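You operate a simulated robot arm through the tools that you are given. There is no shell and no other tool. Be economical: measure what you need, move in short steps, check, and stop when the job is done.

You run a simulated two-armed robot. Do the job below in one go: nothing can be reset, and whatever is moved stays where it is left.

JOB
Refill the glass jug halfway with fresh water from the basin's cold tap.
Fine: tip the old water out first; jug back on the stone top, tap off, bathroom door shut again, no spill; leave the cups on the tray. Set down upright: glass jug.

The check looks at the end state, three seconds after you hand in, the way a careful person would. Anything else that was tipped, shoved, dropped, spilled or broken makes it a failure.

ROBOT AND FRAMES
Two 7-joint arms with two-finger parallel grippers on one trunk, on a base that drives. Base frame: it is fixed to the floor where the robot stands at the start and does not move with it; the origin is under the middle of the robot, x ahead of it, y to its left, z up. Lengths are in mm, angles in rad, forces in N, time in s.
The left shoulder is at the start at [70, 163, 970], the right one opposite. With the tool pointing down near the work surface each hand reaches from about 100 to 840 mm from the robot's upright axis, wherever it stands, measured 20 degrees to its own side. Places, roughly: bath tap [3000, 1500, 600]; bathroom door [1300, 500, 1100]; big cup with the gold rim (12x9x7 cm) [0, 2200, 1000]; cold tap [2000, 2700, 900]; glass jug [250, 2000, 1000]; hot tap [1700, 2600, 900]; shower tap [3000, 1400, 600]; small cup with the gold rim (9x7x6 cm) [0, 2100, 1000]; stone top [200, 2100, 900]; wash basin [1900, 2400, 800]. Payload 3.43 kg a hand.
The tool frame of a hand sits at the grasp point between the pads (the TCP): z along the fingers, y along the line on which they close. The tips reach 34 mm beyond it. Largest opening 128 mm; finger width 24, thickness 12; the body of the gripper, 48 by 130 mm, starts 96 mm behind the TCP.
Orientation is that of the tool frame in the base frame, as a unit quaternion [w, x, y, z]. With the fingers straight down and closing along the base's y, the tool's x points along the base's -x, its y along +y and its z along -z.

CONTROLS
- The arms move only by the tool arm_command. It takes "left_commands", "right_commands" or both (then of equal length, played together; a hand with none holds still); each is a list of rows, each a list of 7 numbers: the finger opening in mm, from 0 to 128, then the shift along the tool's x, y, z in mm, then the turn, a rotation vector about the tool's x, y, z in rad. In form: [[hand, x, y, z, ax, ay, az], ...]. A call has 1 to 10 rows; each row is the pose to reach, as a shift and turn from the pose commanded when the call began, along the tool's axes at that moment. Rows are played at 5 a second. More than 50 mm and 0.15 rad between two rows, or a gripper value outside its range, and nothing of the call is played. Where a pose cannot be reached the arm comes as near as it can. A force on the tool above 90 N (or 10 N above the force at the start of the call, whichever is more), or a blocked arm, ends the call early, and 0.2 s more pass. Each finger travels about 153 mm/s and halts on what it meets, pressing with about 36 N; the grip force reading is that of the motor and also rises with nothing between the fingers. The clock runs only during rows and for 0.2 s after the last one: add rows that repeat a pose to give the fingers time. It gives the time, the measured TCP pose, the force on the tool (base axes), the opening and the grip force at its end, in the units of the frame above (readings bear some noise), with the torque about the TCP (base axes, N m) and any sound that the robot's microphone picked up, and new pictures: "show" is both (left out), scene, wrist or none (wrist: the cameras of the hands that moved).
- Cameras (640 x 400 px; columns grow to the right, rows downward): "scene" is now at [141.9, 2.7, 1248.5]; the picture's right is [0.02, -1.00, 0.00], its down [-0.03, -0.00, -1.00] and it looks along [1.00, 0.02, -0.03] (base axes); focal length 287 px, centre (320, 200). "left" rides on the left gripper at [76, 11, -160] in its tool frame; the picture's right is [-0.15, 0.99, 0.00], its down [-0.88, -0.13, -0.46] and it looks along [-0.45, -0.07, 0.89] (tool axes); focal length 234 px, centre (320, 200). "right" rides on the right gripper at [76, -11, -160] in its tool frame; the picture's right is [0.15, 0.99, 0.00], its down [-0.88, 0.13, -0.46] and it looks along [-0.45, 0.07, 0.89] (tool axes); focal length 234 px, centre (320, 200). There is no depth. A picture from a camera that has moved, and an enlarged one, comes with that camera's place and axes in the base frame and with its lens.
- lift_body(by): slides the trunk up (or, below 0, down) by that many mm; the arms and the scene camera ride with it, the base frame stays. It gives what a move gives, with no picture.
- base_move(legs): drives the robot by 1 to 6 legs, each [ahead, left, turn to the left] in mm, mm and rad, along the robot's own axes; the way and the turn of a leg run together, so that a leg with both is an arc; at most 1500 mm and 3.142 rad a leg. The arms and the cameras ride along, it lands a little off, and it stops where it bumps. It gives what a move gives, and a new picture of the scene camera.
- turn_head(pan, tilt): turns the head with the scene camera to pan (to the left, within 1.501 rad either way) and tilt (down, from -0.506 to 1.204), counted from straight ahead of the robot. It gives what a move gives, and a new picture of the scene camera.
- enlarge(camera, box): a new picture of the part [left, top, right, bottom] of that camera's present view, enlarged. It takes no simulated time.
- hand_in(): hands the job in; it is judged then, once.

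Go step by step. Nothing tells you exact positions but the pictures and the camera data: compare them with the known pose of the tool, close in by small moves and look again before you grip or let go. The budget is 120 turns and 260 pictures, counting those below and the enlarged ones. Unless the task says otherwise, let go and move clear before handing in, and close with one line.

The tools are called after "Call:" as a command line: name --argument value ..., lists and objects as JSON in quotes. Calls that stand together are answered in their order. arm_command: Moves the arms, as the interface text tells. Its arguments: {"type":"object","properties":{"left_commands":{"type":"array","items":{"type":"array","items":{"type":"number"}}},"right_commands":{"type":"array","items":{"type":"array","items":{"type":"number"}}},"show":{"type":"string","enum":["both","scene","wrist","none"]}},"required":[]} The other tools are called the same way: lift_body (by) slides the trunk up or down; base_move (legs) drives the base; turn_head (pan, tilt) turns the head that bears the scene camera; enlarge (camera, box) takes an enlarged picture of a part of a camera's view; hand_in () hands the job in.

At the start:

```text
time: 0.0
left_eef_pos: [610.5, 328.9, 1233.9]
left_tool_rot: [0.0, 0.0, 1.0, 0.0]
left_ft_force: [0.6, -0.1, 0.3]
left_ft_torque: [-0.02, -0.02, -0.03]
left_finger_gap: 127.9
left_gripper_force: 0.0
right_eef_pos: [478.5, -207.2, 1197.5]
right_tool_rot: [0.001, 0.0, 1.0, 0.0]
right_ft_force: [-0.7, 0.1, -0.5]
right_ft_torque: [0.02, 0.02, -0.01]
right_finger_gap: 128.0
right_gripper_force: 0.2
trunk travel left (down, up): [-450.0, 490.0]
robot x, y, heading: [-0.2, 3.6, 0.0]
head pan, tilt: [0.019, 0.028]
```

scene: 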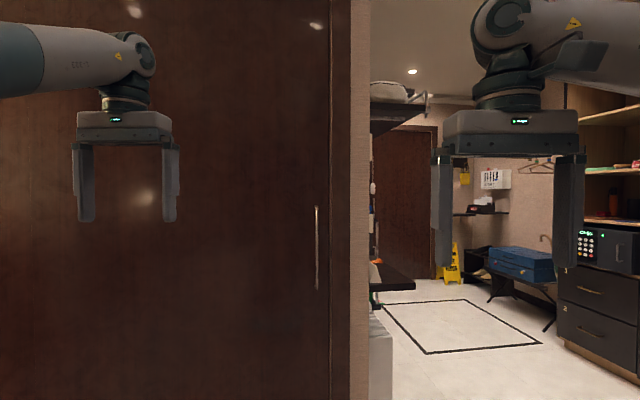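
right: 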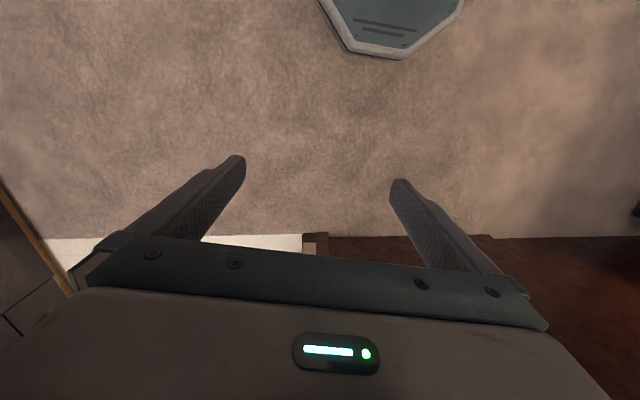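
left: 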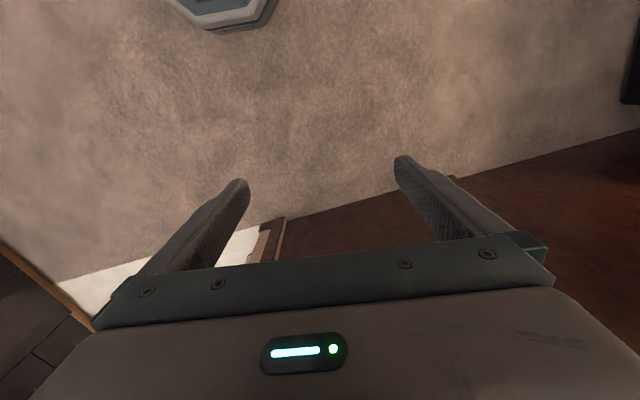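

I see a dark wooden door ahead and to the left with a vertical handle, and a hallway to the right. I'll look around first to the left, where the jug and stone top should be.

Call:
turn_head --pan 1.45 --tilt 0.2

Call:
turn_head --pan 0.6 --tilt 0.2

Call:
turn_head --pan 0.1 --tilt 0.5

```text
time: 1.6
left_eef_pos: [610.3, 329.2, 1235.1]
left_tool_rot: [-0.001, -0.001, 1.0, 0.0]
left_ft_force: [-0.4, -0.3, -0.1]
left_ft_torque: [-0.01, -0.01, -0.01]
left_finger_gap: 128.0
left_gripper_force: 0.2
right_eef_pos: [478.9, -206.6, 1197.6]
right_tool_rot: [0.0, 0.0, 1.0, 0.0]
right_ft_force: [0.5, -0.9, 0.3]
right_ft_torque: [0.01, 0.04, -0.02]
right_finger_gap: 127.9
right_gripper_force: 0.1
trunk travel left (down, up): [-450.0, 490.0]
robot x, y, heading: [-1.9, -0.7, -0.0]
head pan, tilt: [1.45, 0.201]
camera scene: at [62.5, 93.5, 1232.6], right [0.99, -0.12, 0.0], down [-0.02, -0.2, -0.98], along [0.12, 0.97, -0.2], focal length 287 px, centre (320, 200)
```

scene: 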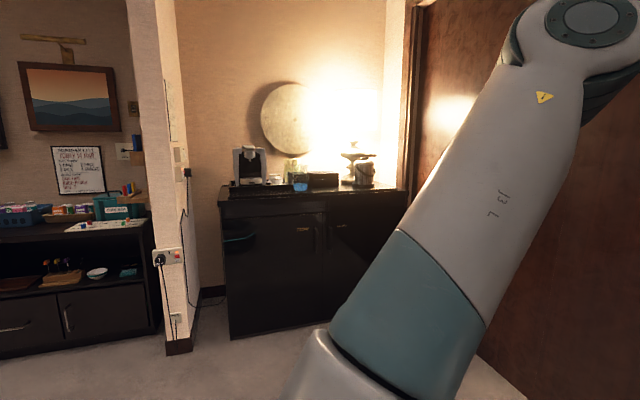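

```text
time: 2.7
left_eef_pos: [609.8, 330.5, 1234.5]
left_tool_rot: [0.001, 0.0, 1.0, 0.0]
left_ft_force: [-0.7, 0.3, 0.3]
left_ft_torque: [0.0, -0.03, -0.01]
left_finger_gap: 127.9
left_gripper_force: 0.1
right_eef_pos: [478.5, -207.7, 1198.1]
right_tool_rot: [0.0, 0.0, 1.0, 0.001]
right_ft_force: [0.1, -1.0, 0.3]
right_ft_torque: [0.0, -0.05, 0.0]
right_finger_gap: 128.3
right_gripper_force: 0.0
trunk travel left (down, up): [-450.0, 490.0]
robot x, y, heading: [1.9, -1.0, -0.001]
head pan, tilt: [0.6, 0.201]
camera scene: at [128.1, 53.7, 1232.6], right [0.57, -0.82, 0.0], down [-0.16, -0.11, -0.98], along [0.81, 0.55, -0.2], focal length 287 px, centre (320, 200)
```

scene: 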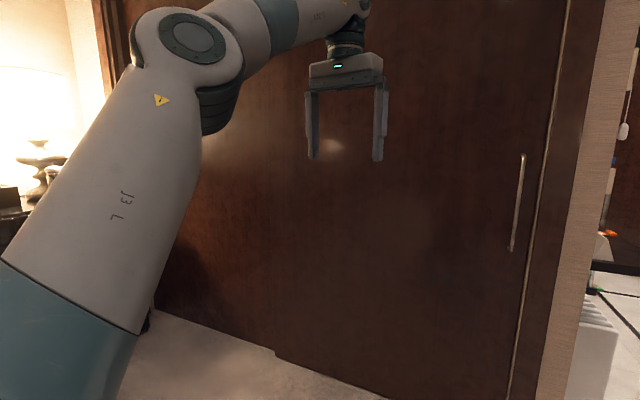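

```text
time: 3.6
left_eef_pos: [610.5, 330.2, 1235.7]
left_tool_rot: [-0.001, 0.0, 1.0, 0.0]
left_ft_force: [0.4, -0.3, -0.6]
left_ft_torque: [0.0, -0.03, 0.0]
left_finger_gap: 128.1
left_gripper_force: 0.1
right_eef_pos: [477.8, -206.9, 1196.3]
right_tool_rot: [0.0, 0.0, 1.0, 0.0]
right_ft_force: [0.5, -0.4, -0.6]
right_ft_torque: [0.0, 0.0, 0.01]
right_finger_gap: 128.1
right_gripper_force: 0.0
trunk travel left (down, up): [-450.0, 490.0]
robot x, y, heading: [3.7, 1.3, 0.001]
head pan, tilt: [0.099, 0.499]
camera scene: at [141.8, 10.1, 1204.9], right [0.1, -0.99, 0.0], down [-0.48, -0.05, -0.88], along [0.87, 0.09, -0.48], focal length 287 px, centre (320, 200)
```

scene: 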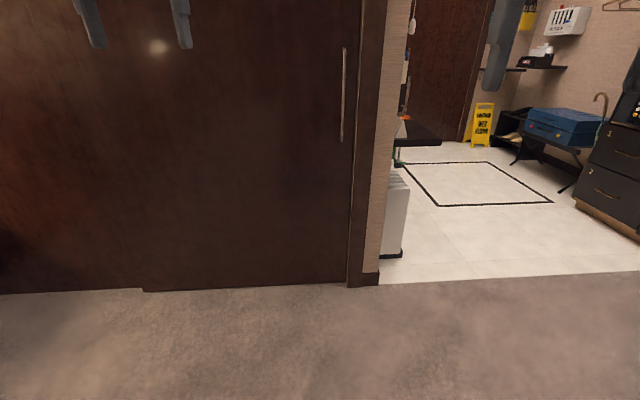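

The door looks like a sliding panel whose right end carries a bar handle near (1280, 45, 1025), and the wall is about 0.1 rad skewed. I'll look closer at the door's edges.

Call:
enlarge --camera "scene" --box '[60, 200, 400, 330]'

Call:
turn_head --pan 0.5 --tilt -0.4

```text
1.88 times, centred on (230, 265) of scene
camera zoom: at [141.8, 10.1, 1204.9], right [0.1, -0.99, 0.0], down [-0.48, -0.05, -0.88], along [0.87, 0.09, -0.48], focal length 539 px, centre (489, 78)
```

zoom: 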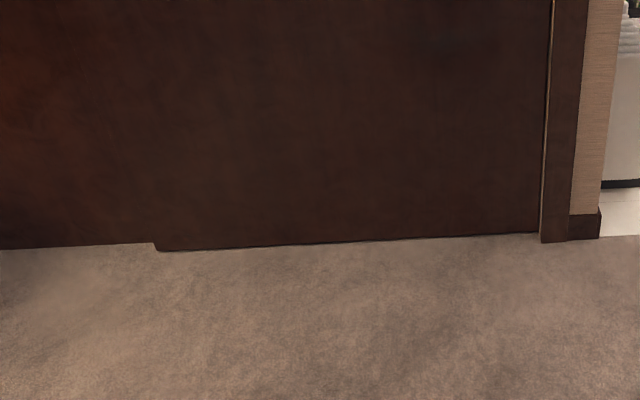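

```text
time: 4.8
left_eef_pos: [612.2, 329.2, 1235.7]
left_tool_rot: [0.0, -0.001, 1.0, 0.0]
left_ft_force: [0.2, 0.2, 0.3]
left_ft_torque: [0.05, 0.01, 0.0]
left_finger_gap: 128.1
left_gripper_force: 0.0
right_eef_pos: [478.7, -207.0, 1197.6]
right_tool_rot: [-0.001, 0.0, 1.0, 0.0]
right_ft_force: [0.1, -0.4, 0.1]
right_ft_torque: [0.0, -0.01, -0.01]
right_finger_gap: 128.1
right_gripper_force: 0.1
trunk travel left (down, up): [-450.0, 490.0]
robot x, y, heading: [2.3, -0.5, -0.001]
head pan, tilt: [0.499, -0.4]
camera scene: at [115.6, 36.0, 1284.0], right [0.48, -0.88, 0.0], down [0.34, 0.19, -0.92], along [0.81, 0.44, 0.39], focal length 287 px, centre (320, 200)
```

scene: 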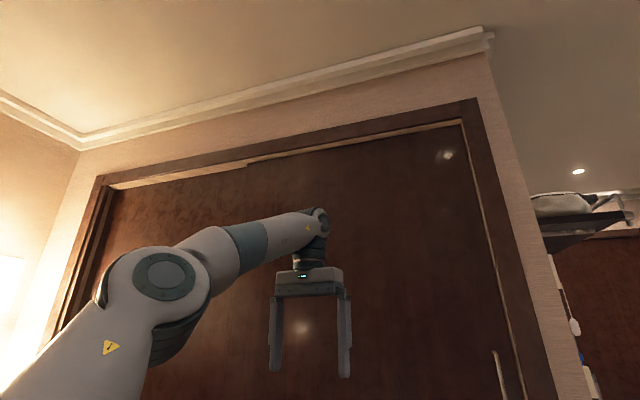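

The door is a two-panel sliding door: the right, front panel with the handle slides left in its frame. I'll square up to it and drive closer.

Call:
base_move --legs '[[0, 0, 0.11], [350, 0, 0]]'

Call:
turn_head --pan 0 --tilt 0.35

```text
time: 7.7
left_eef_pos: [915.8, 433.5, 1234.1]
left_tool_rot: [0.001, -0.056, 0.998, 0.0]
left_ft_force: [-0.4, -0.1, 0.5]
left_ft_torque: [0.0, 0.03, -0.02]
left_finger_gap: 128.1
left_gripper_force: 0.1
right_eef_pos: [844.2, -114.2, 1196.5]
right_tool_rot: [0.001, -0.055, 0.998, 0.0]
right_ft_force: [0.0, -0.2, -0.6]
right_ft_torque: [0.01, 0.01, 0.02]
right_finger_gap: 128.1
right_gripper_force: 0.1
trunk travel left (down, up): [-450.0, 490.0]
robot x, y, heading: [344.3, 36.7, 0.11]
head pan, tilt: [0.499, -0.4]
camera scene: at [457.2, 86.7, 1284.1], right [0.57, -0.82, 0.0], down [0.32, 0.22, -0.92], along [0.76, 0.53, 0.39], focal length 287 px, centre (320, 200)
```

scene: 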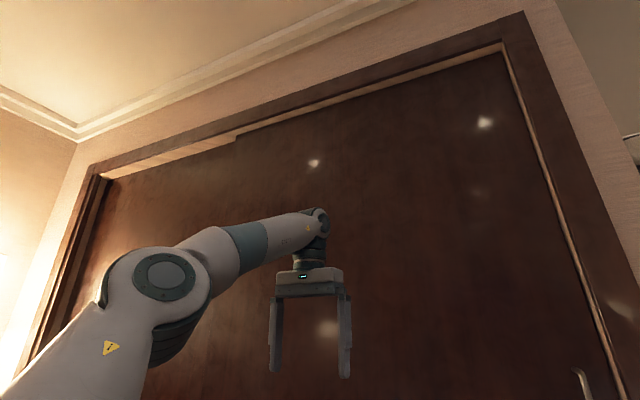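

```text
time: 8.8
left_eef_pos: [915.6, 433.3, 1235.4]
left_tool_rot: [0.0, -0.057, 0.998, 0.0]
left_ft_force: [0.2, 0.0, -0.8]
left_ft_torque: [0.02, -0.02, 0.01]
left_finger_gap: 128.2
left_gripper_force: 0.1
right_eef_pos: [844.5, -113.3, 1196.8]
right_tool_rot: [0.0, -0.056, 0.998, 0.0]
right_ft_force: [-0.7, 1.0, -0.3]
right_ft_torque: [-0.02, 0.01, 0.03]
right_finger_gap: 128.0
right_gripper_force: 0.0
trunk travel left (down, up): [-450.0, 490.0]
robot x, y, heading: [345.3, 41.7, 0.112]
head pan, tilt: [0.0, 0.351]
camera scene: at [489.5, 55.1, 1218.6], right [0.11, -0.99, 0.0], down [-0.34, -0.04, -0.94], along [0.93, 0.1, -0.34], focal length 287 px, centre (320, 200)
```

scene: 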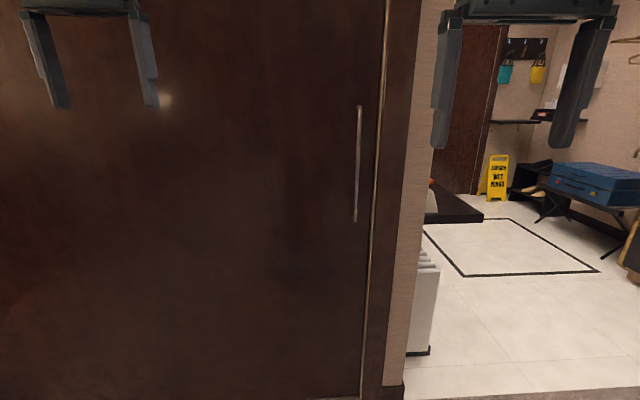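

I'll now turn the right hand to point ahead at handle height, fingers closing horizontally.

Call:
arm_command --right_commands '[[128, 0, 0, 15, 0, -0.15, 0], [128, 0, 0, 30, 0, -0.3, 0], [128, 0, 0, 45, 0, -0.45, 0], [128, 0, 0, 60, 0, -0.6, 0], [128, 0, 0, 75, 0, -0.75, 0], [128, 0, 0, 90, 0, -0.9, 0], [128, 0, 0, 105, 0, -1.05, 0], [128, 0, 0, 120, 0, -1.2, 0], [128, 0, 0, 135, 0, -1.35, 0], [128, 0, 0, 150, 0, -1.5, 0]]'

```text
time: 10.9
left_eef_pos: [916.9, 433.3, 1232.9]
left_tool_rot: [0.0, -0.056, 0.998, 0.0]
left_ft_force: [0.6, 0.6, -0.4]
left_ft_torque: [0.0, 0.02, -0.04]
left_finger_gap: 127.9
left_gripper_force: 0.1
right_eef_pos: [930.0, -79.9, 1114.9]
right_tool_rot: [0.68, -0.04, 0.731, 0.037]
right_ft_force: [0.1, 0.4, -0.2]
right_ft_torque: [-0.02, 0.01, 0.03]
right_finger_gap: 127.8
right_gripper_force: 0.0
right hand out of reach, approached as far as the arm can: row 8, 9, 10
trunk travel left (down, up): [-450.0, 490.0]
robot x, y, heading: [344.0, 41.5, 0.113]
head pan, tilt: [0.0, 0.351]
camera scene: at [490.7, 55.2, 1218.4], right [0.11, -0.99, 0.0], down [-0.34, -0.04, -0.94], along [0.93, 0.1, -0.34], focal length 287 px, centre (320, 200)
camera right: at [766.8, -109.1, 1051.1], right [-0.12, 0.98, -0.15], down [-0.4, 0.09, 0.91], along [0.91, 0.17, 0.39], focal length 234 px, centre (320, 200)
```

scene: 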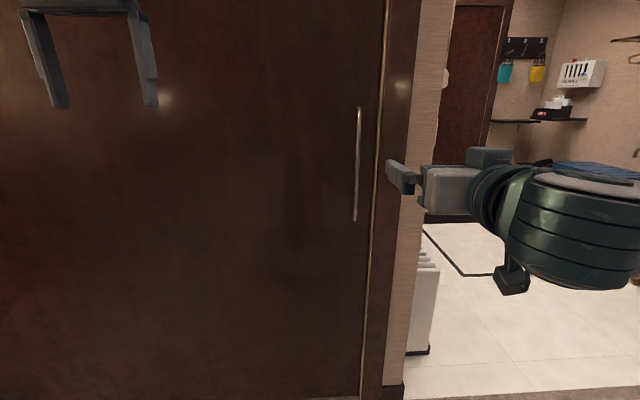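
right: 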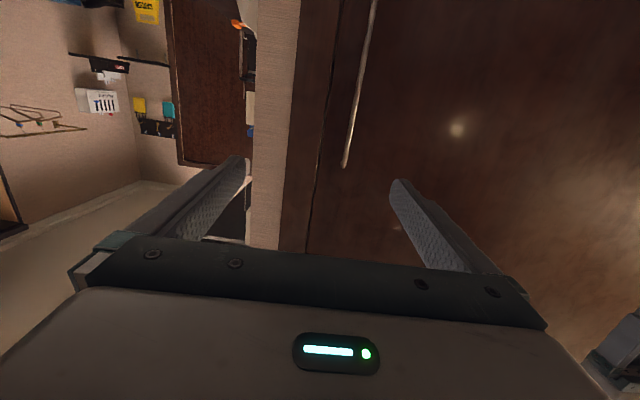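

Triangulation puts the handle bar at about (1291, 34) with its top at z≈1183. I'll draw the left arm back, shift the right hand left and level it, then approach.

Call:
arm_command --left_commands '[[128, 50, 0, 0, 0, 0, 0], [128, 100, 0, 0, 0, 0, 0], [128, 150, 0, 0, 0, 0, 0], [128, 200, 0, 0, 0, 0, 0], [128, 250, 0, 0, 0, 0, 0]]' --right_commands '[[128, 10, 15, -10, 0, -0.02, 0], [128, 20, 30, -20, 0, -0.04, 0], [128, 30, 45, -30, 0, -0.06, 0], [128, 40, 60, -40, 0, -0.07, 0], [128, 40, 72, -50, 0, -0.07, 0]]'

Call:
base_move --legs '[[300, 0, 0]]'

Call:
arm_command --right_commands '[[128, 0, 0, 0, 0, 0, 0]]' --show "wrist"

```text
time: 12.2
left_eef_pos: [674.7, 396.9, 1222.8]
left_tool_rot: [0.002, -0.056, 0.998, -0.001]
left_ft_force: [-0.3, -1.0, -0.3]
left_ft_torque: [-0.02, -0.04, 0.03]
left_finger_gap: 128.0
left_gripper_force: 0.0
left hand out of reach, approached as far as the arm can: row 5
right_eef_pos: [899.7, 12.3, 1093.9]
right_tool_rot: [0.706, -0.039, 0.706, 0.038]
right_ft_force: [-1.1, -0.4, 0.3]
right_ft_torque: [-0.02, -0.03, -0.04]
right_finger_gap: 127.9
right_gripper_force: 0.1
right hand out of reach, approached as far as the arm can: row 1, 2, 3, 4, 5
trunk travel left (down, up): [-450.0, 490.0]
robot x, y, heading: [345.3, 39.6, 0.105]
head pan, tilt: [0.0, 0.351]
camera scene: at [487.7, 56.7, 1218.7], right [0.11, -0.99, 0.0], down [-0.34, -0.04, -0.94], along [0.93, 0.1, -0.34], focal length 287 px, centre (320, 200)
camera right: at [742.2, -15.4, 1018.9], right [-0.11, 0.98, -0.15], down [-0.47, 0.08, 0.88], along [0.88, 0.17, 0.45], focal length 234 px, centre (320, 200)
camera left: at [597.1, 400.3, 1383.5], right [0.03, 1.0, 0.0], down [0.89, -0.03, 0.46], along [0.46, -0.02, -0.89], focal length 234 px, centre (320, 200)
```

scene: 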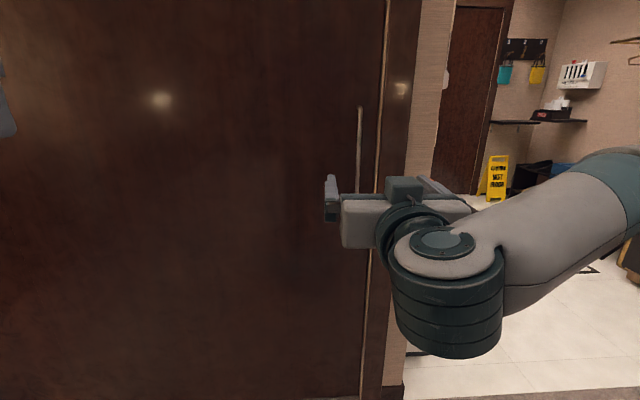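
right: 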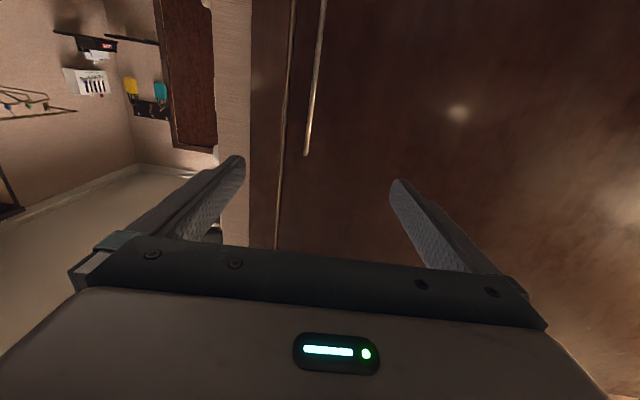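
left: 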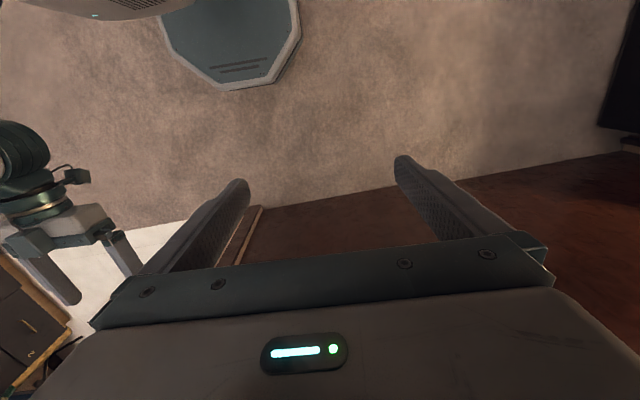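

```text
time: 14.2
left_eef_pos: [977.0, 430.2, 1222.7]
left_tool_rot: [0.001, -0.057, 0.998, -0.001]
left_ft_force: [0.6, 0.4, -0.1]
left_ft_torque: [-0.04, 0.02, -0.01]
left_finger_gap: 128.4
left_gripper_force: 0.0
right_eef_pos: [1202.8, 46.7, 1093.2]
right_tool_rot: [0.705, -0.04, 0.707, 0.04]
right_ft_force: [-0.1, -0.2, 0.1]
right_ft_torque: [0.0, -0.01, 0.01]
right_finger_gap: 128.2
right_gripper_force: 0.1
trunk travel left (down, up): [-450.0, 490.0]
robot x, y, heading: [650.2, 70.7, 0.115]
head pan, tilt: [0.0, 0.351]
camera scene: at [790.9, 89.4, 1218.5], right [0.11, -0.99, 0.0], down [-0.34, -0.04, -0.94], along [0.93, 0.11, -0.34], focal length 287 px, centre (320, 200)
```

scene: 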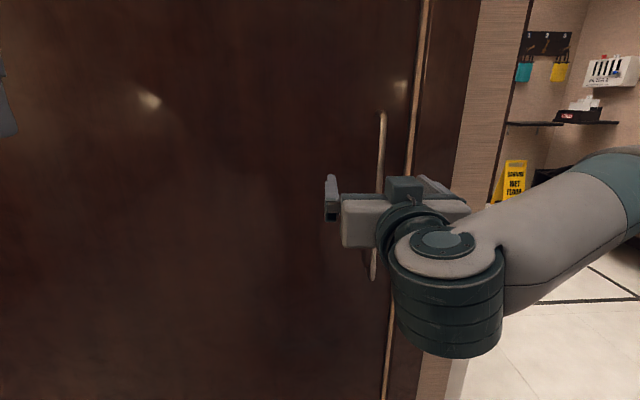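

```text
time: 14.6
left_eef_pos: [976.3, 430.7, 1224.2]
left_tool_rot: [0.0, -0.057, 0.998, -0.001]
left_ft_force: [-0.6, 0.2, 0.6]
left_ft_torque: [0.02, -0.03, 0.01]
left_finger_gap: 128.0
left_gripper_force: 0.1
right_eef_pos: [1203.1, 47.5, 1093.3]
right_tool_rot: [0.706, -0.041, 0.706, 0.04]
right_ft_force: [-0.3, 0.7, -0.8]
right_ft_torque: [-0.02, 0.04, 0.0]
right_finger_gap: 128.2
right_gripper_force: 0.0
trunk travel left (down, up): [-450.0, 490.0]
robot x, y, heading: [646.0, 70.8, 0.113]
head pan, tilt: [0.0, 0.351]
camera right: at [1044.5, 17.8, 1018.5], right [-0.11, 0.98, -0.15], down [-0.47, 0.08, 0.88], along [0.88, 0.17, 0.45], focal length 234 px, centre (320, 200)
```

right: 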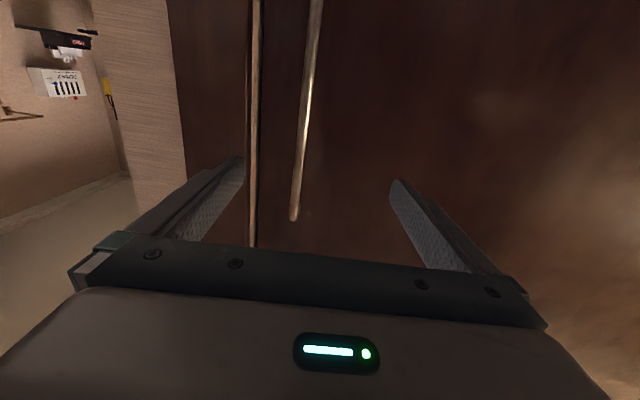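

The bar is about 100–115 mm ahead of the TCP, a bit right of centre. I'll recentre and reach ahead until it lies between the fingers.

Call:
arm_command --right_commands '[[128, 0, -20, 0, 0, 0, 0], [128, 0, -20, 30, 0, 0, 0], [128, 0, -20, 60, 0, 0, 0], [128, 0, -20, 80, 0, 0, 0]]'

```text
time: 15.6
left_eef_pos: [976.6, 431.5, 1224.7]
left_tool_rot: [0.0, -0.057, 0.998, 0.0]
left_ft_force: [0.2, -0.5, 0.1]
left_ft_torque: [0.0, 0.03, 0.05]
left_finger_gap: 127.9
left_gripper_force: 0.1
right_eef_pos: [1285.0, 35.6, 1090.6]
right_tool_rot: [0.706, -0.041, 0.706, 0.04]
right_ft_force: [0.1, 0.2, -0.1]
right_ft_torque: [0.02, 0.02, 0.03]
right_finger_gap: 127.6
right_gripper_force: 0.1
right hand out of reach, approached as far as the arm can: row 1
trunk travel left (down, up): [-450.0, 490.0]
robot x, y, heading: [646.2, 75.9, 0.112]
head pan, tilt: [0.0, 0.351]
camera scene: at [790.6, 89.5, 1218.5], right [0.11, -0.99, 0.0], down [-0.34, -0.04, -0.94], along [0.93, 0.11, -0.34], focal length 287 px, centre (320, 200)
camera right: at [1127.2, 6.6, 1016.4], right [-0.11, 0.98, -0.15], down [-0.47, 0.08, 0.88], along [0.88, 0.17, 0.45], focal length 234 px, centre (320, 200)
```

scene: 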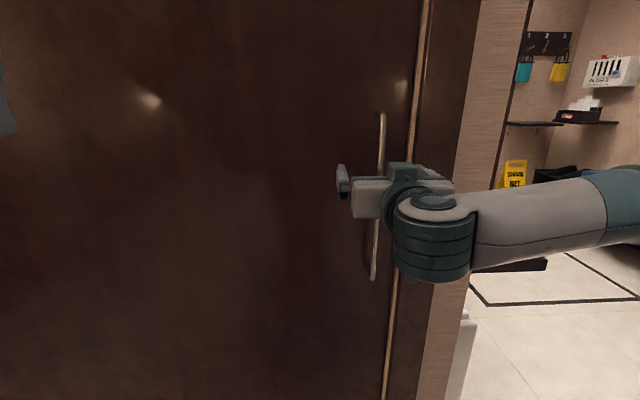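
right: 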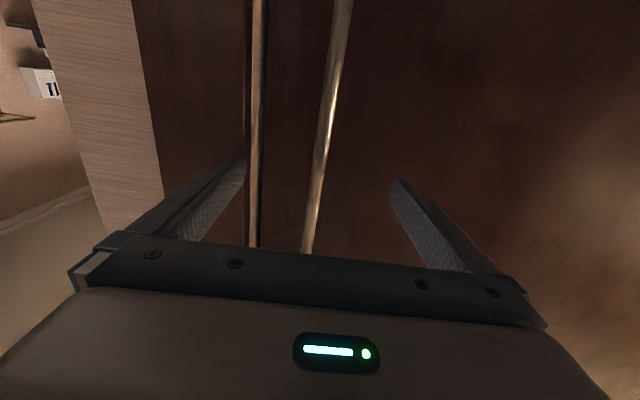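

The bar is centred between the fingers now. I'll nudge in a bit more and close on it.

Call:
arm_command --right_commands '[[128, 0, 0, 10, 0, 0, 0], [128, 0, 0, 20, 0, 0, 0], [60, 0, 0, 20, 0, 0, 0], [20, 0, 0, 20, 0, 0, 0], [0, 0, 0, 20, 0, 0, 0], [0, 0, 0, 20, 0, 0, 0]]'

```text
time: 17.0
left_eef_pos: [977.3, 429.3, 1224.3]
left_tool_rot: [0.001, -0.058, 0.998, 0.0]
left_ft_force: [-0.8, -0.6, 0.3]
left_ft_torque: [0.02, 0.0, -0.01]
left_finger_gap: 127.9
left_gripper_force: 0.0
right_eef_pos: [1305.2, 37.2, 1092.5]
right_tool_rot: [0.705, -0.039, 0.707, 0.039]
right_ft_force: [5.2, -2.8, 0.6]
right_ft_torque: [-0.07, 0.21, -0.05]
right_finger_gap: 11.5
right_gripper_force: 44.8
trunk travel left (down, up): [-450.0, 490.0]
robot x, y, heading: [648.1, 73.0, 0.114]
head pan, tilt: [0.0, 0.351]
camera scene: at [791.1, 88.7, 1218.5], right [0.11, -0.99, 0.0], down [-0.34, -0.04, -0.94], along [0.93, 0.11, -0.34], focal length 287 px, centre (320, 200)
camera right: at [1147.6, 8.3, 1017.6], right [-0.11, 0.98, -0.15], down [-0.47, 0.08, 0.88], along [0.88, 0.17, 0.45], focal length 234 px, centre (320, 200)
```

scene: 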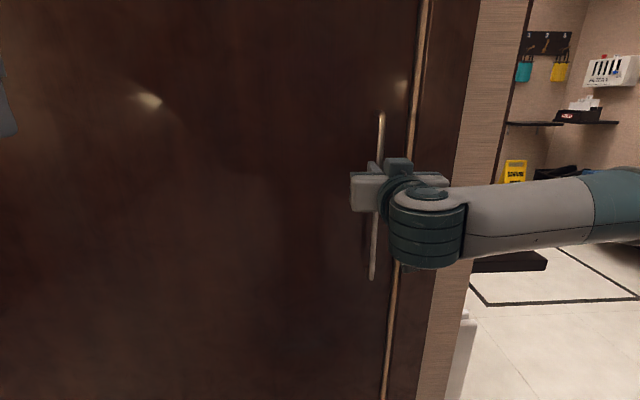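
right: 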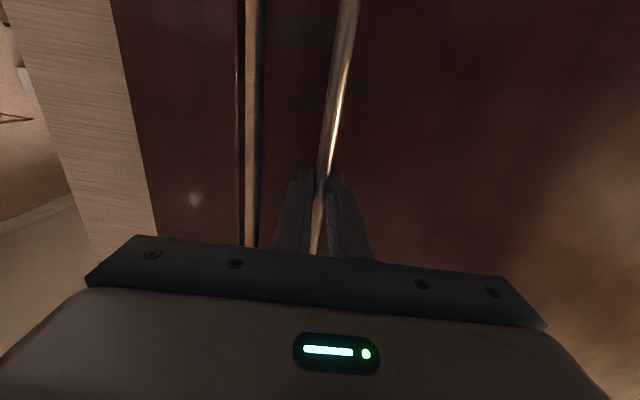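

The bar is gripped (11.5 mm). I'll test the slide to the left with the arm.

Call:
arm_command --right_commands '[[0, 0, 15, 20, 0, 0, 0], [0, 0, 30, 20, 0, 0, 0], [0, 0, 60, 20, 0, 0, 0], [0, 0, 90, 20, 0, 0, 0], [0, 0, 120, 20, 0, 0, 0]]' --show "scene"

```text
time: 18.2
left_eef_pos: [968.9, 434.6, 1224.8]
left_tool_rot: [0.004, -0.059, 0.998, -0.002]
left_ft_force: [-0.2, 0.2, 0.3]
left_ft_torque: [-0.07, -0.02, 0.0]
left_finger_gap: 128.3
left_gripper_force: 0.1
right_eef_pos: [1299.6, 171.9, 1096.9]
right_tool_rot: [0.708, -0.047, 0.703, 0.044]
right_ft_force: [-52.8, 5.4, -4.7]
right_ft_torque: [0.74, 0.13, 1.1]
right_finger_gap: 12.1
right_gripper_force: 45.3
trunk travel left (down, up): [-450.0, 490.0]
robot x, y, heading: [647.2, 74.2, 0.119]
head pan, tilt: [0.0, 0.351]
camera scene: at [782.6, 93.8, 1219.5], right [0.12, -0.99, 0.0], down [-0.34, -0.04, -0.94], along [0.94, 0.11, -0.34], focal length 287 px, centre (320, 200)
```

scene: 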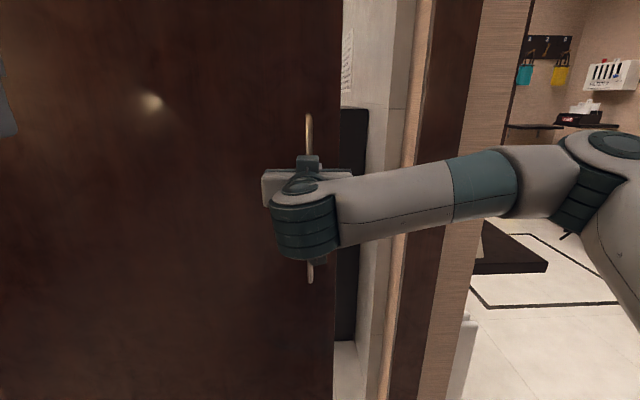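

The door slides left nicely; I mistakenly pushed 20 mm into it, so I relax that and keep sliding.

Call:
arm_command --right_commands '[[0, 0, 0, -20, 0, 0, 0], [0, 0, 30, -20, 0, 0, 0], [0, 0, 60, -20, 0, 0, 0], [0, 0, 90, -20, 0, 0, 0], [0, 0, 120, -20, 0, 0, 0], [0, 0, 150, -20, 0, 0, 0]]' --show "none"

```text
time: 19.6
left_eef_pos: [974.6, 434.3, 1222.2]
left_tool_rot: [0.002, -0.058, 0.998, -0.002]
left_ft_force: [-0.8, 0.0, -0.1]
left_ft_torque: [-0.09, 0.03, -0.02]
left_finger_gap: 127.8
left_gripper_force: 0.1
right_eef_pos: [1268.2, 314.5, 1091.0]
right_tool_rot: [0.706, -0.045, 0.705, 0.043]
right_ft_force: [0.9, 14.0, 19.4]
right_ft_torque: [0.57, 1.1, -0.18]
right_finger_gap: 11.5
right_gripper_force: 45.2
trunk travel left (down, up): [-450.0, 490.0]
robot x, y, heading: [646.6, 67.1, 0.117]
head pan, tilt: [0.0, 0.351]
```

Now I'll use the base to slide it further left while holding on.

Call:
base_move --legs '[[0, 250, 0]]'

```text
time: 21.4
left_eef_pos: [939.1, 678.4, 1227.2]
left_tool_rot: [0.005, -0.059, 0.998, 0.001]
left_ft_force: [-0.4, -0.1, -0.2]
left_ft_torque: [0.09, 0.05, -0.01]
left_finger_gap: 128.0
left_gripper_force: 0.0
right_eef_pos: [1231.9, 559.4, 1092.5]
right_tool_rot: [0.707, -0.045, 0.705, 0.043]
right_ft_force: [-63.2, -15.3, -20.6]
right_ft_torque: [0.18, 0.37, 2.66]
right_finger_gap: 12.0
right_gripper_force: 44.8
trunk travel left (down, up): [-450.0, 490.0]
robot x, y, heading: [616.1, 323.1, 0.121]
head pan, tilt: [0.0, 0.351]
camera scene: at [753.0, 338.6, 1219.5], right [0.12, -0.99, 0.0], down [-0.33, -0.04, -0.94], along [0.94, 0.11, -0.34], focal length 287 px, centre (320, 200)
```

scene: 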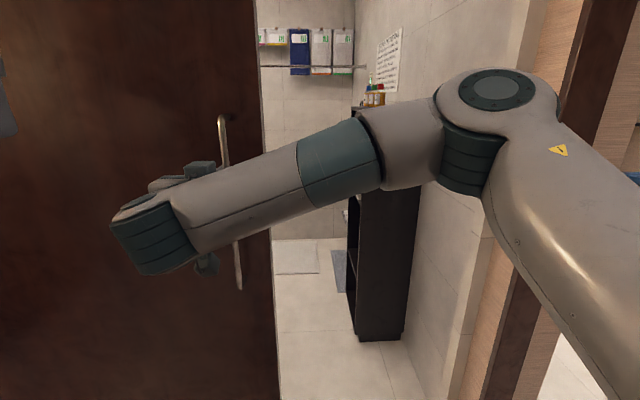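

Working well. There's some pressing into the door, so I'll back off a little and continue left.

Call:
base_move --legs '[[-15, 10, 0.0], [-8, 260, 0]]'

```text
time: 23.7
left_eef_pos: [888.7, 947.1, 1225.5]
left_tool_rot: [0.002, -0.059, 0.998, 0.001]
left_ft_force: [0.8, 0.1, -0.3]
left_ft_torque: [-0.03, 0.02, 0.05]
left_finger_gap: 128.0
left_gripper_force: 0.1
right_eef_pos: [1181.9, 825.5, 1091.0]
right_tool_rot: [0.706, -0.044, 0.706, 0.041]
right_ft_force: [-3.0, -8.9, 23.2]
right_ft_torque: [0.74, -0.76, 0.04]
right_finger_gap: 11.6
right_gripper_force: 45.3
trunk travel left (down, up): [-450.0, 490.0]
robot x, y, heading: [563.8, 591.4, 0.119]
head pan, tilt: [0.0, 0.351]
camera scene: at [702.8, 606.1, 1218.8], right [0.12, -0.99, 0.0], down [-0.34, -0.04, -0.94], along [0.93, 0.11, -0.34], focal length 287 px, centre (320, 200)
```

scene: 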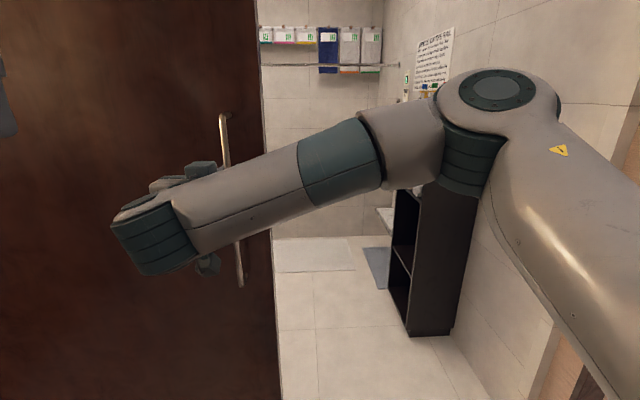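

The door is open by about 790 mm; I'll continue another 240.

Call:
base_move --legs '[[-5, 240, 0]]'

```text
time: 25.5
left_eef_pos: [851.0, 1184.5, 1226.7]
left_tool_rot: [0.004, -0.058, 0.998, 0.001]
left_ft_force: [-0.8, -0.6, 0.2]
left_ft_torque: [0.03, 0.02, 0.04]
left_finger_gap: 127.9
left_gripper_force: 0.0
right_eef_pos: [1144.1, 1063.5, 1091.0]
right_tool_rot: [0.707, -0.047, 0.705, 0.039]
right_ft_force: [-53.4, -15.4, -12.1]
right_ft_torque: [0.73, -0.2, 1.91]
right_finger_gap: 11.9
right_gripper_force: 45.7
trunk travel left (down, up): [-450.0, 490.0]
robot x, y, heading: [526.2, 829.8, 0.113]
head pan, tilt: [0.0, 0.351]
camera scene: at [665.5, 843.8, 1219.3], right [0.12, -0.99, 0.0], down [-0.34, -0.04, -0.94], along [0.93, 0.11, -0.34], focal length 287 px, centre (320, 200)
```

scene: 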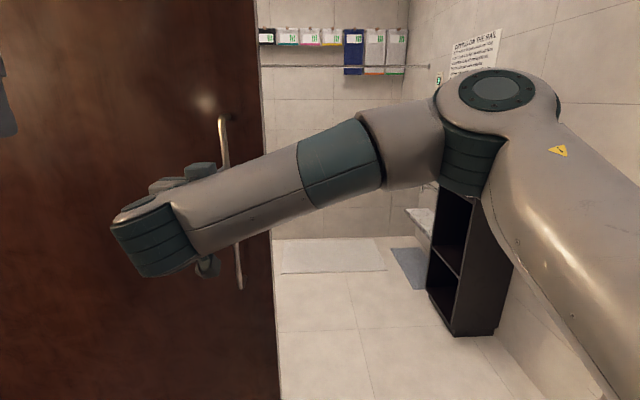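

The door is open by over 1 m. I'll release the bar and back away.

Call:
arm_command --right_commands '[[0, 0, 0, -10, 0, 0, 0], [60, 0, 0, -10, 0, 0, 0], [128, 0, 0, -10, 0, 0, 0], [128, 0, 0, -10, 0, 0, 0], [128, 0, 0, -40, 0, 0, 0], [128, 0, 0, -80, 0, 0, 0]]' --show "none"

Call:
base_move --legs '[[-450, 0, 0]]'

Call:
turn_head --pan 1.2 --tilt 0.3

```text
time: 26.9
left_eef_pos: [857.5, 1187.6, 1224.6]
left_tool_rot: [0.001, -0.058, 0.998, -0.001]
left_ft_force: [-0.4, 0.8, 0.1]
left_ft_torque: [0.0, -0.05, 0.0]
left_finger_gap: 128.1
left_gripper_force: 0.0
right_eef_pos: [1070.4, 1056.9, 1085.5]
right_tool_rot: [0.705, -0.048, 0.707, 0.038]
right_ft_force: [0.4, -0.4, -0.6]
right_ft_torque: [-0.04, -0.01, 0.0]
right_finger_gap: 128.3
right_gripper_force: 0.1
trunk travel left (down, up): [-450.0, 490.0]
robot x, y, heading: [528.5, 830.4, 0.121]
head pan, tilt: [0.0, 0.351]
```

```text
time: 29.6
left_eef_pos: [410.5, 1133.9, 1224.4]
left_tool_rot: [0.0, -0.058, 0.998, 0.0]
left_ft_force: [0.2, 0.3, -1.1]
left_ft_torque: [-0.01, -0.02, -0.01]
left_finger_gap: 127.9
left_gripper_force: 0.1
right_eef_pos: [624.8, 1002.7, 1086.4]
right_tool_rot: [0.705, -0.046, 0.707, 0.038]
right_ft_force: [-0.1, -0.3, -0.4]
right_ft_torque: [0.02, 0.04, 0.02]
right_finger_gap: 127.9
right_gripper_force: 0.0
trunk travel left (down, up): [-450.0, 490.0]
robot x, y, heading: [83.3, 775.9, 0.117]
head pan, tilt: [0.0, 0.351]
camera scene: at [225.1, 794.5, 1218.6], right [0.12, -0.99, 0.0], down [-0.34, -0.04, -0.94], along [0.93, 0.11, -0.34], focal length 287 px, centre (320, 200)
```

scene: 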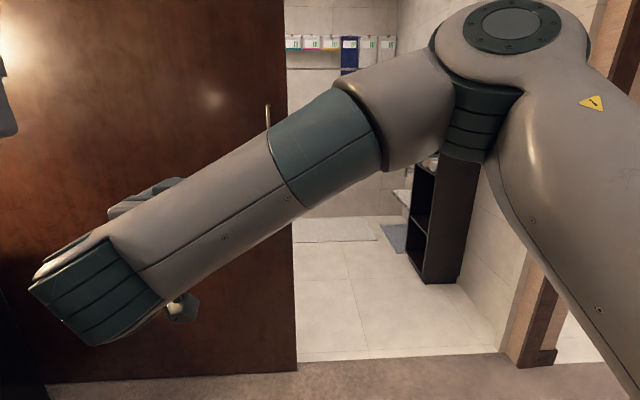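

```text
time: 31.0
left_eef_pos: [411.3, 1135.5, 1223.4]
left_tool_rot: [0.0, -0.058, 0.998, 0.0]
left_ft_force: [0.6, 0.1, -0.3]
left_ft_torque: [-0.02, -0.02, 0.02]
left_finger_gap: 128.0
left_gripper_force: 0.0
right_eef_pos: [625.2, 1003.1, 1085.2]
right_tool_rot: [0.705, -0.046, 0.707, 0.038]
right_ft_force: [0.4, -0.1, -1.1]
right_ft_torque: [0.0, -0.01, 0.02]
right_finger_gap: 128.1
right_gripper_force: 0.0
trunk travel left (down, up): [-450.0, 490.0]
robot x, y, heading: [84.2, 775.4, 0.117]
head pan, tilt: [1.201, 0.3]
camera scene: at [156.7, 874.2, 1223.3], right [0.97, -0.25, 0.0], down [-0.07, -0.29, -0.96], along [0.24, 0.92, -0.3], focal length 287 px, centre (320, 200)
```

scene: 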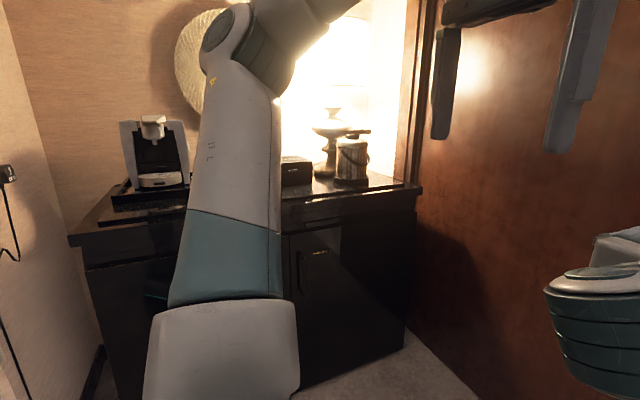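

The cabinet with the stone top is to the left. I'll move the right arm to its own side and rotate to face the cabinet.

Call:
arm_command --right_commands '[[128, 0, -50, 0, 0, 0, 0], [128, 0, -100, 0, 0, 0, 0], [128, 0, -150, 0, 0, 0, 0], [128, 0, -200, 0, 0, 0, 0], [128, 0, -250, 0, 0, 0, 0], [128, 0, -300, 0, 0, 0, 0], [128, 0, -350, 0, 0, 0, 0]]' --show "none"

Call:
base_move --legs '[[0, 0, 1.57]]'

Call:
turn_head --pan 0 --tilt 0.3

```text
time: 32.6
left_eef_pos: [411.6, 1131.9, 1224.4]
left_tool_rot: [0.002, -0.059, 0.998, 0.001]
left_ft_force: [0.2, -0.6, 0.6]
left_ft_torque: [0.06, -0.03, -0.02]
left_finger_gap: 128.1
left_gripper_force: 0.1
right_eef_pos: [684.5, 660.3, 1097.3]
right_tool_rot: [0.705, -0.046, 0.707, 0.039]
right_ft_force: [-0.5, -0.8, 0.0]
right_ft_torque: [0.01, 0.0, 0.03]
right_finger_gap: 128.2
right_gripper_force: 0.1
right hand out of reach, approached as far as the arm can: row 6, 7
trunk travel left (down, up): [-450.0, 490.0]
robot x, y, heading: [81.5, 778.0, 0.116]
head pan, tilt: [1.201, 0.3]
```

```text
time: 36.8
left_eef_pos: [-264.7, 1118.0, 1224.6]
left_tool_rot: [0.0, 0.736, -0.677, -0.001]
left_ft_force: [-0.2, -1.4, 0.5]
left_ft_torque: [-0.04, 0.0, -0.02]
left_finger_gap: 128.1
left_gripper_force: 0.0
right_eef_pos: [216.6, 1373.5, 1097.1]
right_tool_rot: [-0.48, 0.525, -0.476, -0.517]
right_ft_force: [0.0, 0.1, 0.5]
right_ft_torque: [0.01, -0.02, 0.01]
right_finger_gap: 128.2
right_gripper_force: 0.0
trunk travel left (down, up): [-450.0, 490.0]
robot x, y, heading: [81.1, 773.4, 1.652]
head pan, tilt: [1.201, 0.3]
camera scene: at [-10.4, 854.6, 1223.3], right [0.29, 0.96, 0.0], down [0.28, -0.08, -0.96], along [-0.92, 0.27, -0.3], focal length 287 px, centre (320, 200)
```

scene: 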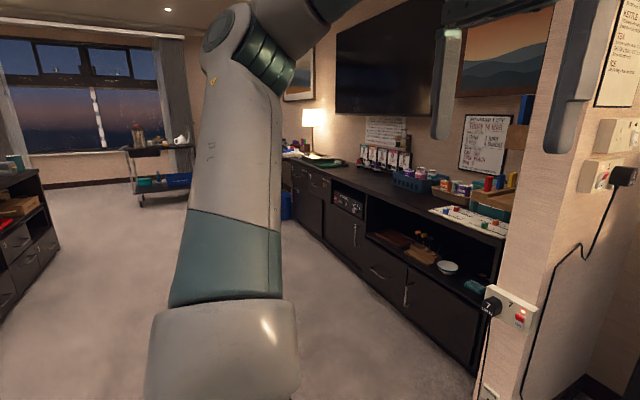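

```text
time: 38.2
left_eef_pos: [-264.4, 1118.0, 1223.8]
left_tool_rot: [-0.001, 0.735, -0.678, -0.001]
left_ft_force: [-0.4, -0.3, -0.9]
left_ft_torque: [-0.01, -0.02, -0.01]
left_finger_gap: 128.2
left_gripper_force: 0.0
right_eef_pos: [217.9, 1374.0, 1097.6]
right_tool_rot: [-0.48, 0.525, -0.476, -0.517]
right_ft_force: [0.2, 0.4, 0.9]
right_ft_torque: [0.01, -0.03, -0.01]
right_finger_gap: 128.0
right_gripper_force: 0.0
trunk travel left (down, up): [-450.0, 490.0]
robot x, y, heading: [85.9, 777.4, 1.653]
head pan, tilt: [0.0, 0.3]
camera scene: at [71.6, 921.0, 1223.3], right [1.0, 0.08, 0.0], down [0.02, -0.29, -0.96], along [-0.08, 0.95, -0.3], focal length 287 px, centre (320, 200)
```

scene: 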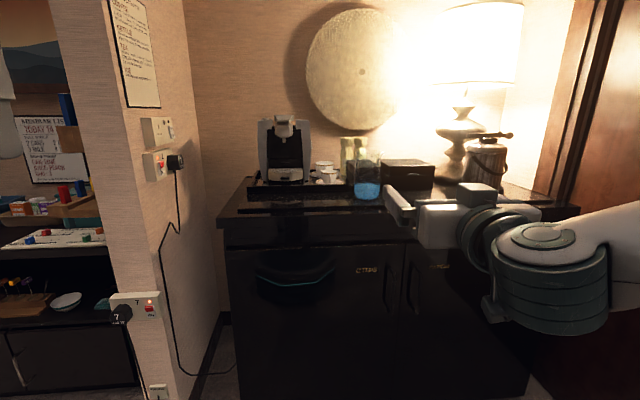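

Call:
enlarge --camera "scene" --box '[220, 100, 540, 230]'

```text
2.00 times, centred on (380, 165) of scene
camera zoom: at [71.6, 921.0, 1223.3], right [1.0, 0.08, 0.0], down [0.02, -0.29, -0.96], along [-0.08, 0.95, -0.3], focal length 573 px, centre (200, 270)
```

zoom: 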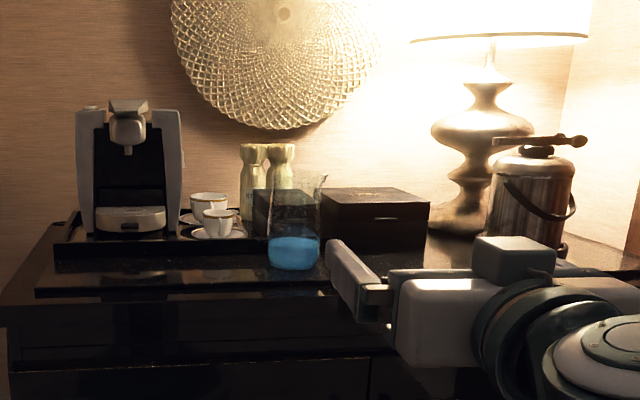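

The jug stands in front of the tray's right end with bluish old water in it. I'll carry it with the left hand (the cold tap will be on the right of the spout), so I point the left hand ahead and pull the right one back.

Call:
arm_command --left_commands '[[128, -24, -10, 12, 0, -0.15, 0], [128, -48, -20, 24, 0, -0.3, 0], [128, -72, -30, 36, 0, -0.45, 0], [128, -96, -40, 48, 0, -0.6, 0], [128, -120, -50, 60, 0, -0.75, 0], [128, -144, -60, 72, 0, -0.9, 0], [128, -168, -70, 84, 0, -1.05, 0], [128, -192, -80, 96, 0, -1.2, 0], [128, -216, -90, 108, 0, -1.35, 0], [128, -240, -100, 120, 0, -1.5, 0]]' --right_commands '[[128, 0, -20, -20, 0, 0, 0], [128, 0, -40, -40, 0, 0, 0], [128, 0, -60, -60, 0, 0, 0], [128, 0, -80, -80, 0, 0, 0], [128, 0, -100, -100, 0, 0, 0], [128, 0, -120, -120, 0, 0, 0], [128, 0, -140, -140, 0, 0, 0], [128, 0, -160, -160, 0, 0, 0], [128, 0, -180, -180, 0, 0, 0], [128, 0, -200, -200, 0, 0, 0]]'

```text
time: 40.4
left_eef_pos: [-185.2, 1367.2, 1103.0]
left_tool_rot: [-0.463, 0.537, -0.496, -0.501]
left_ft_force: [-0.1, 0.3, -0.2]
left_ft_torque: [0.02, -0.02, -0.03]
left_finger_gap: 127.7
left_gripper_force: 0.0
right_eef_pos: [493.6, 1244.5, 1162.9]
right_tool_rot: [-0.478, 0.527, -0.476, -0.518]
right_ft_force: [-0.5, 0.6, 0.5]
right_ft_torque: [0.02, 0.01, 0.01]
right_finger_gap: 128.0
right_gripper_force: 0.0
right hand out of reach, approached as far as the arm can: row 1, 2, 3, 4, 5, 6, 7, 8, 9, 10
trunk travel left (down, up): [-450.0, 490.0]
robot x, y, heading: [77.9, 775.0, 1.652]
head pan, tilt: [0.0, 0.3]
camera scene: at [71.7, 922.0, 1223.3], right [1.0, 0.08, 0.0], down [0.02, -0.3, -0.95], along [-0.08, 0.95, -0.3], focal length 287 px, centre (320, 200)
camera right: at [519.7, 1086.1, 1087.6], right [-0.98, -0.09, -0.16], down [-0.1, -0.46, 0.88], along [-0.15, 0.88, 0.44], focal length 234 px, centre (320, 200)
camera left: at [-182.6, 1202.6, 1039.2], right [-0.99, -0.07, 0.15], down [0.16, -0.38, 0.91], along [-0.01, 0.92, 0.39], focal length 234 px, centre (320, 200)
```

scene: 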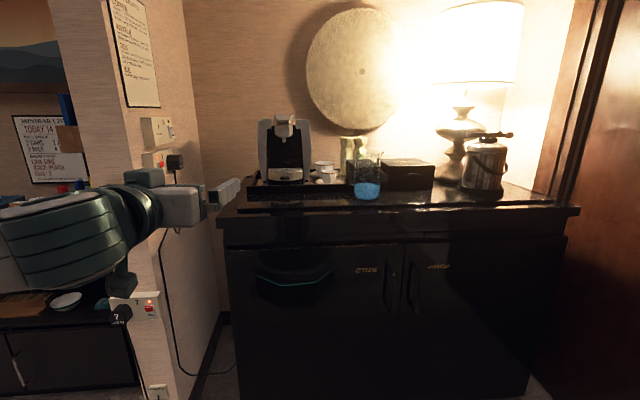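
right: 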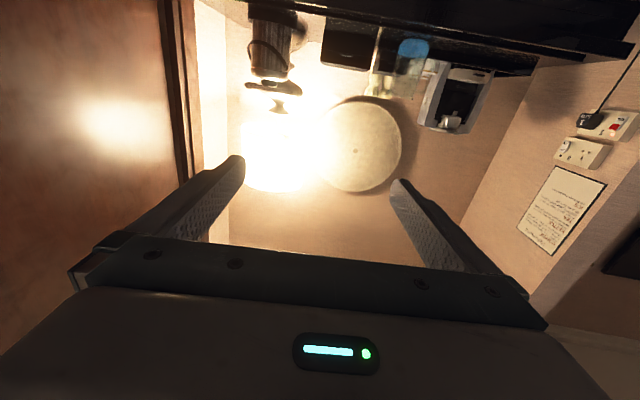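
left: 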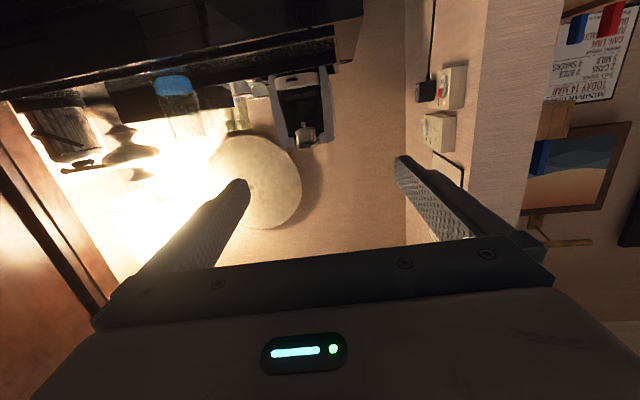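

Triangulating from three views, the jug base is at about (165, 1960, 918). I'll drive ahead and right so it lies before the left hand.

Call:
base_move --legs '[[0, -290, 0], [360, 0, 0]]'

Call:
arm_command --left_commands '[[128, 5, -25, 0, 0, -0.07, 0], [128, 15, -50, 0, 0, -0.07, 0], [128, 30, -75, 0, 0, -0.07, 0], [128, 40, -100, 0, 0, -0.07, 0]]'

```text
time: 44.3
left_eef_pos: [81.2, 1749.0, 1103.1]
left_tool_rot: [-0.465, 0.536, -0.498, -0.499]
left_ft_force: [0.2, -0.6, 0.8]
left_ft_torque: [0.03, -0.02, 0.04]
left_finger_gap: 128.2
left_gripper_force: 0.2
right_eef_pos: [759.4, 1620.6, 1161.7]
right_tool_rot: [-0.481, 0.523, -0.479, -0.515]
right_ft_force: [-0.1, 0.2, 0.0]
right_ft_torque: [0.03, 0.01, 0.01]
right_finger_gap: 128.0
right_gripper_force: 0.1
trunk travel left (down, up): [-450.0, 490.0]
robot x, y, heading: [339.9, 1159.2, 1.644]
head pan, tilt: [0.0, 0.3]
camera scene: at [333.6, 1302.4, 1223.2], right [1.0, 0.07, 0.0], down [0.02, -0.3, -0.95], along [-0.07, 0.95, -0.3], focal length 287 px, centre (320, 200)
```

scene: 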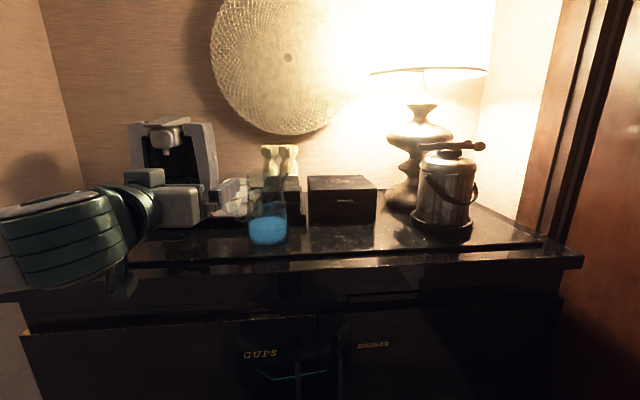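

```text
time: 45.3
left_eef_pos: [181.7, 1753.8, 1065.8]
left_tool_rot: [0.482, -0.517, 0.482, 0.518]
left_ft_force: [-0.2, 0.1, -0.5]
left_ft_torque: [0.03, 0.0, 0.01]
left_finger_gap: 128.0
left_gripper_force: 0.1
right_eef_pos: [760.2, 1619.8, 1160.4]
right_tool_rot: [-0.48, 0.524, -0.478, -0.516]
right_ft_force: [-0.3, 0.2, 0.2]
right_ft_torque: [0.01, -0.03, -0.03]
right_finger_gap: 128.2
right_gripper_force: 0.1
trunk travel left (down, up): [-450.0, 490.0]
robot x, y, heading: [339.4, 1157.4, 1.644]
head pan, tilt: [0.0, 0.3]
camera scene: at [334.7, 1301.6, 1223.3], right [1.0, 0.07, 0.0], down [0.02, -0.3, -0.96], along [-0.07, 0.95, -0.3], focal length 287 px, centre (320, 200)
camera left: at [182.4, 1595.0, 989.0], right [-0.99, -0.07, 0.15], down [0.16, -0.45, 0.88], along [0.0, 0.89, 0.45], focal length 234 px, centre (320, 200)
```

scene: 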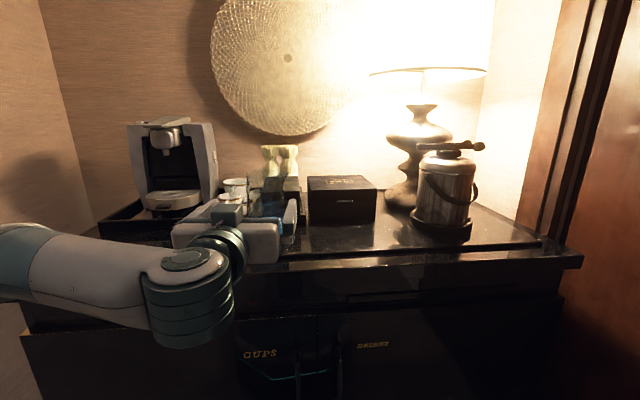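
left: 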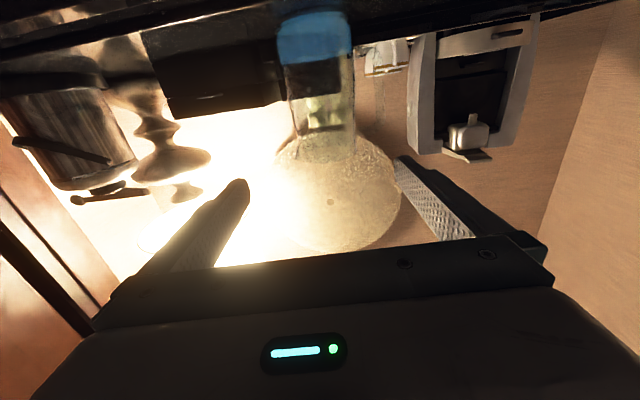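

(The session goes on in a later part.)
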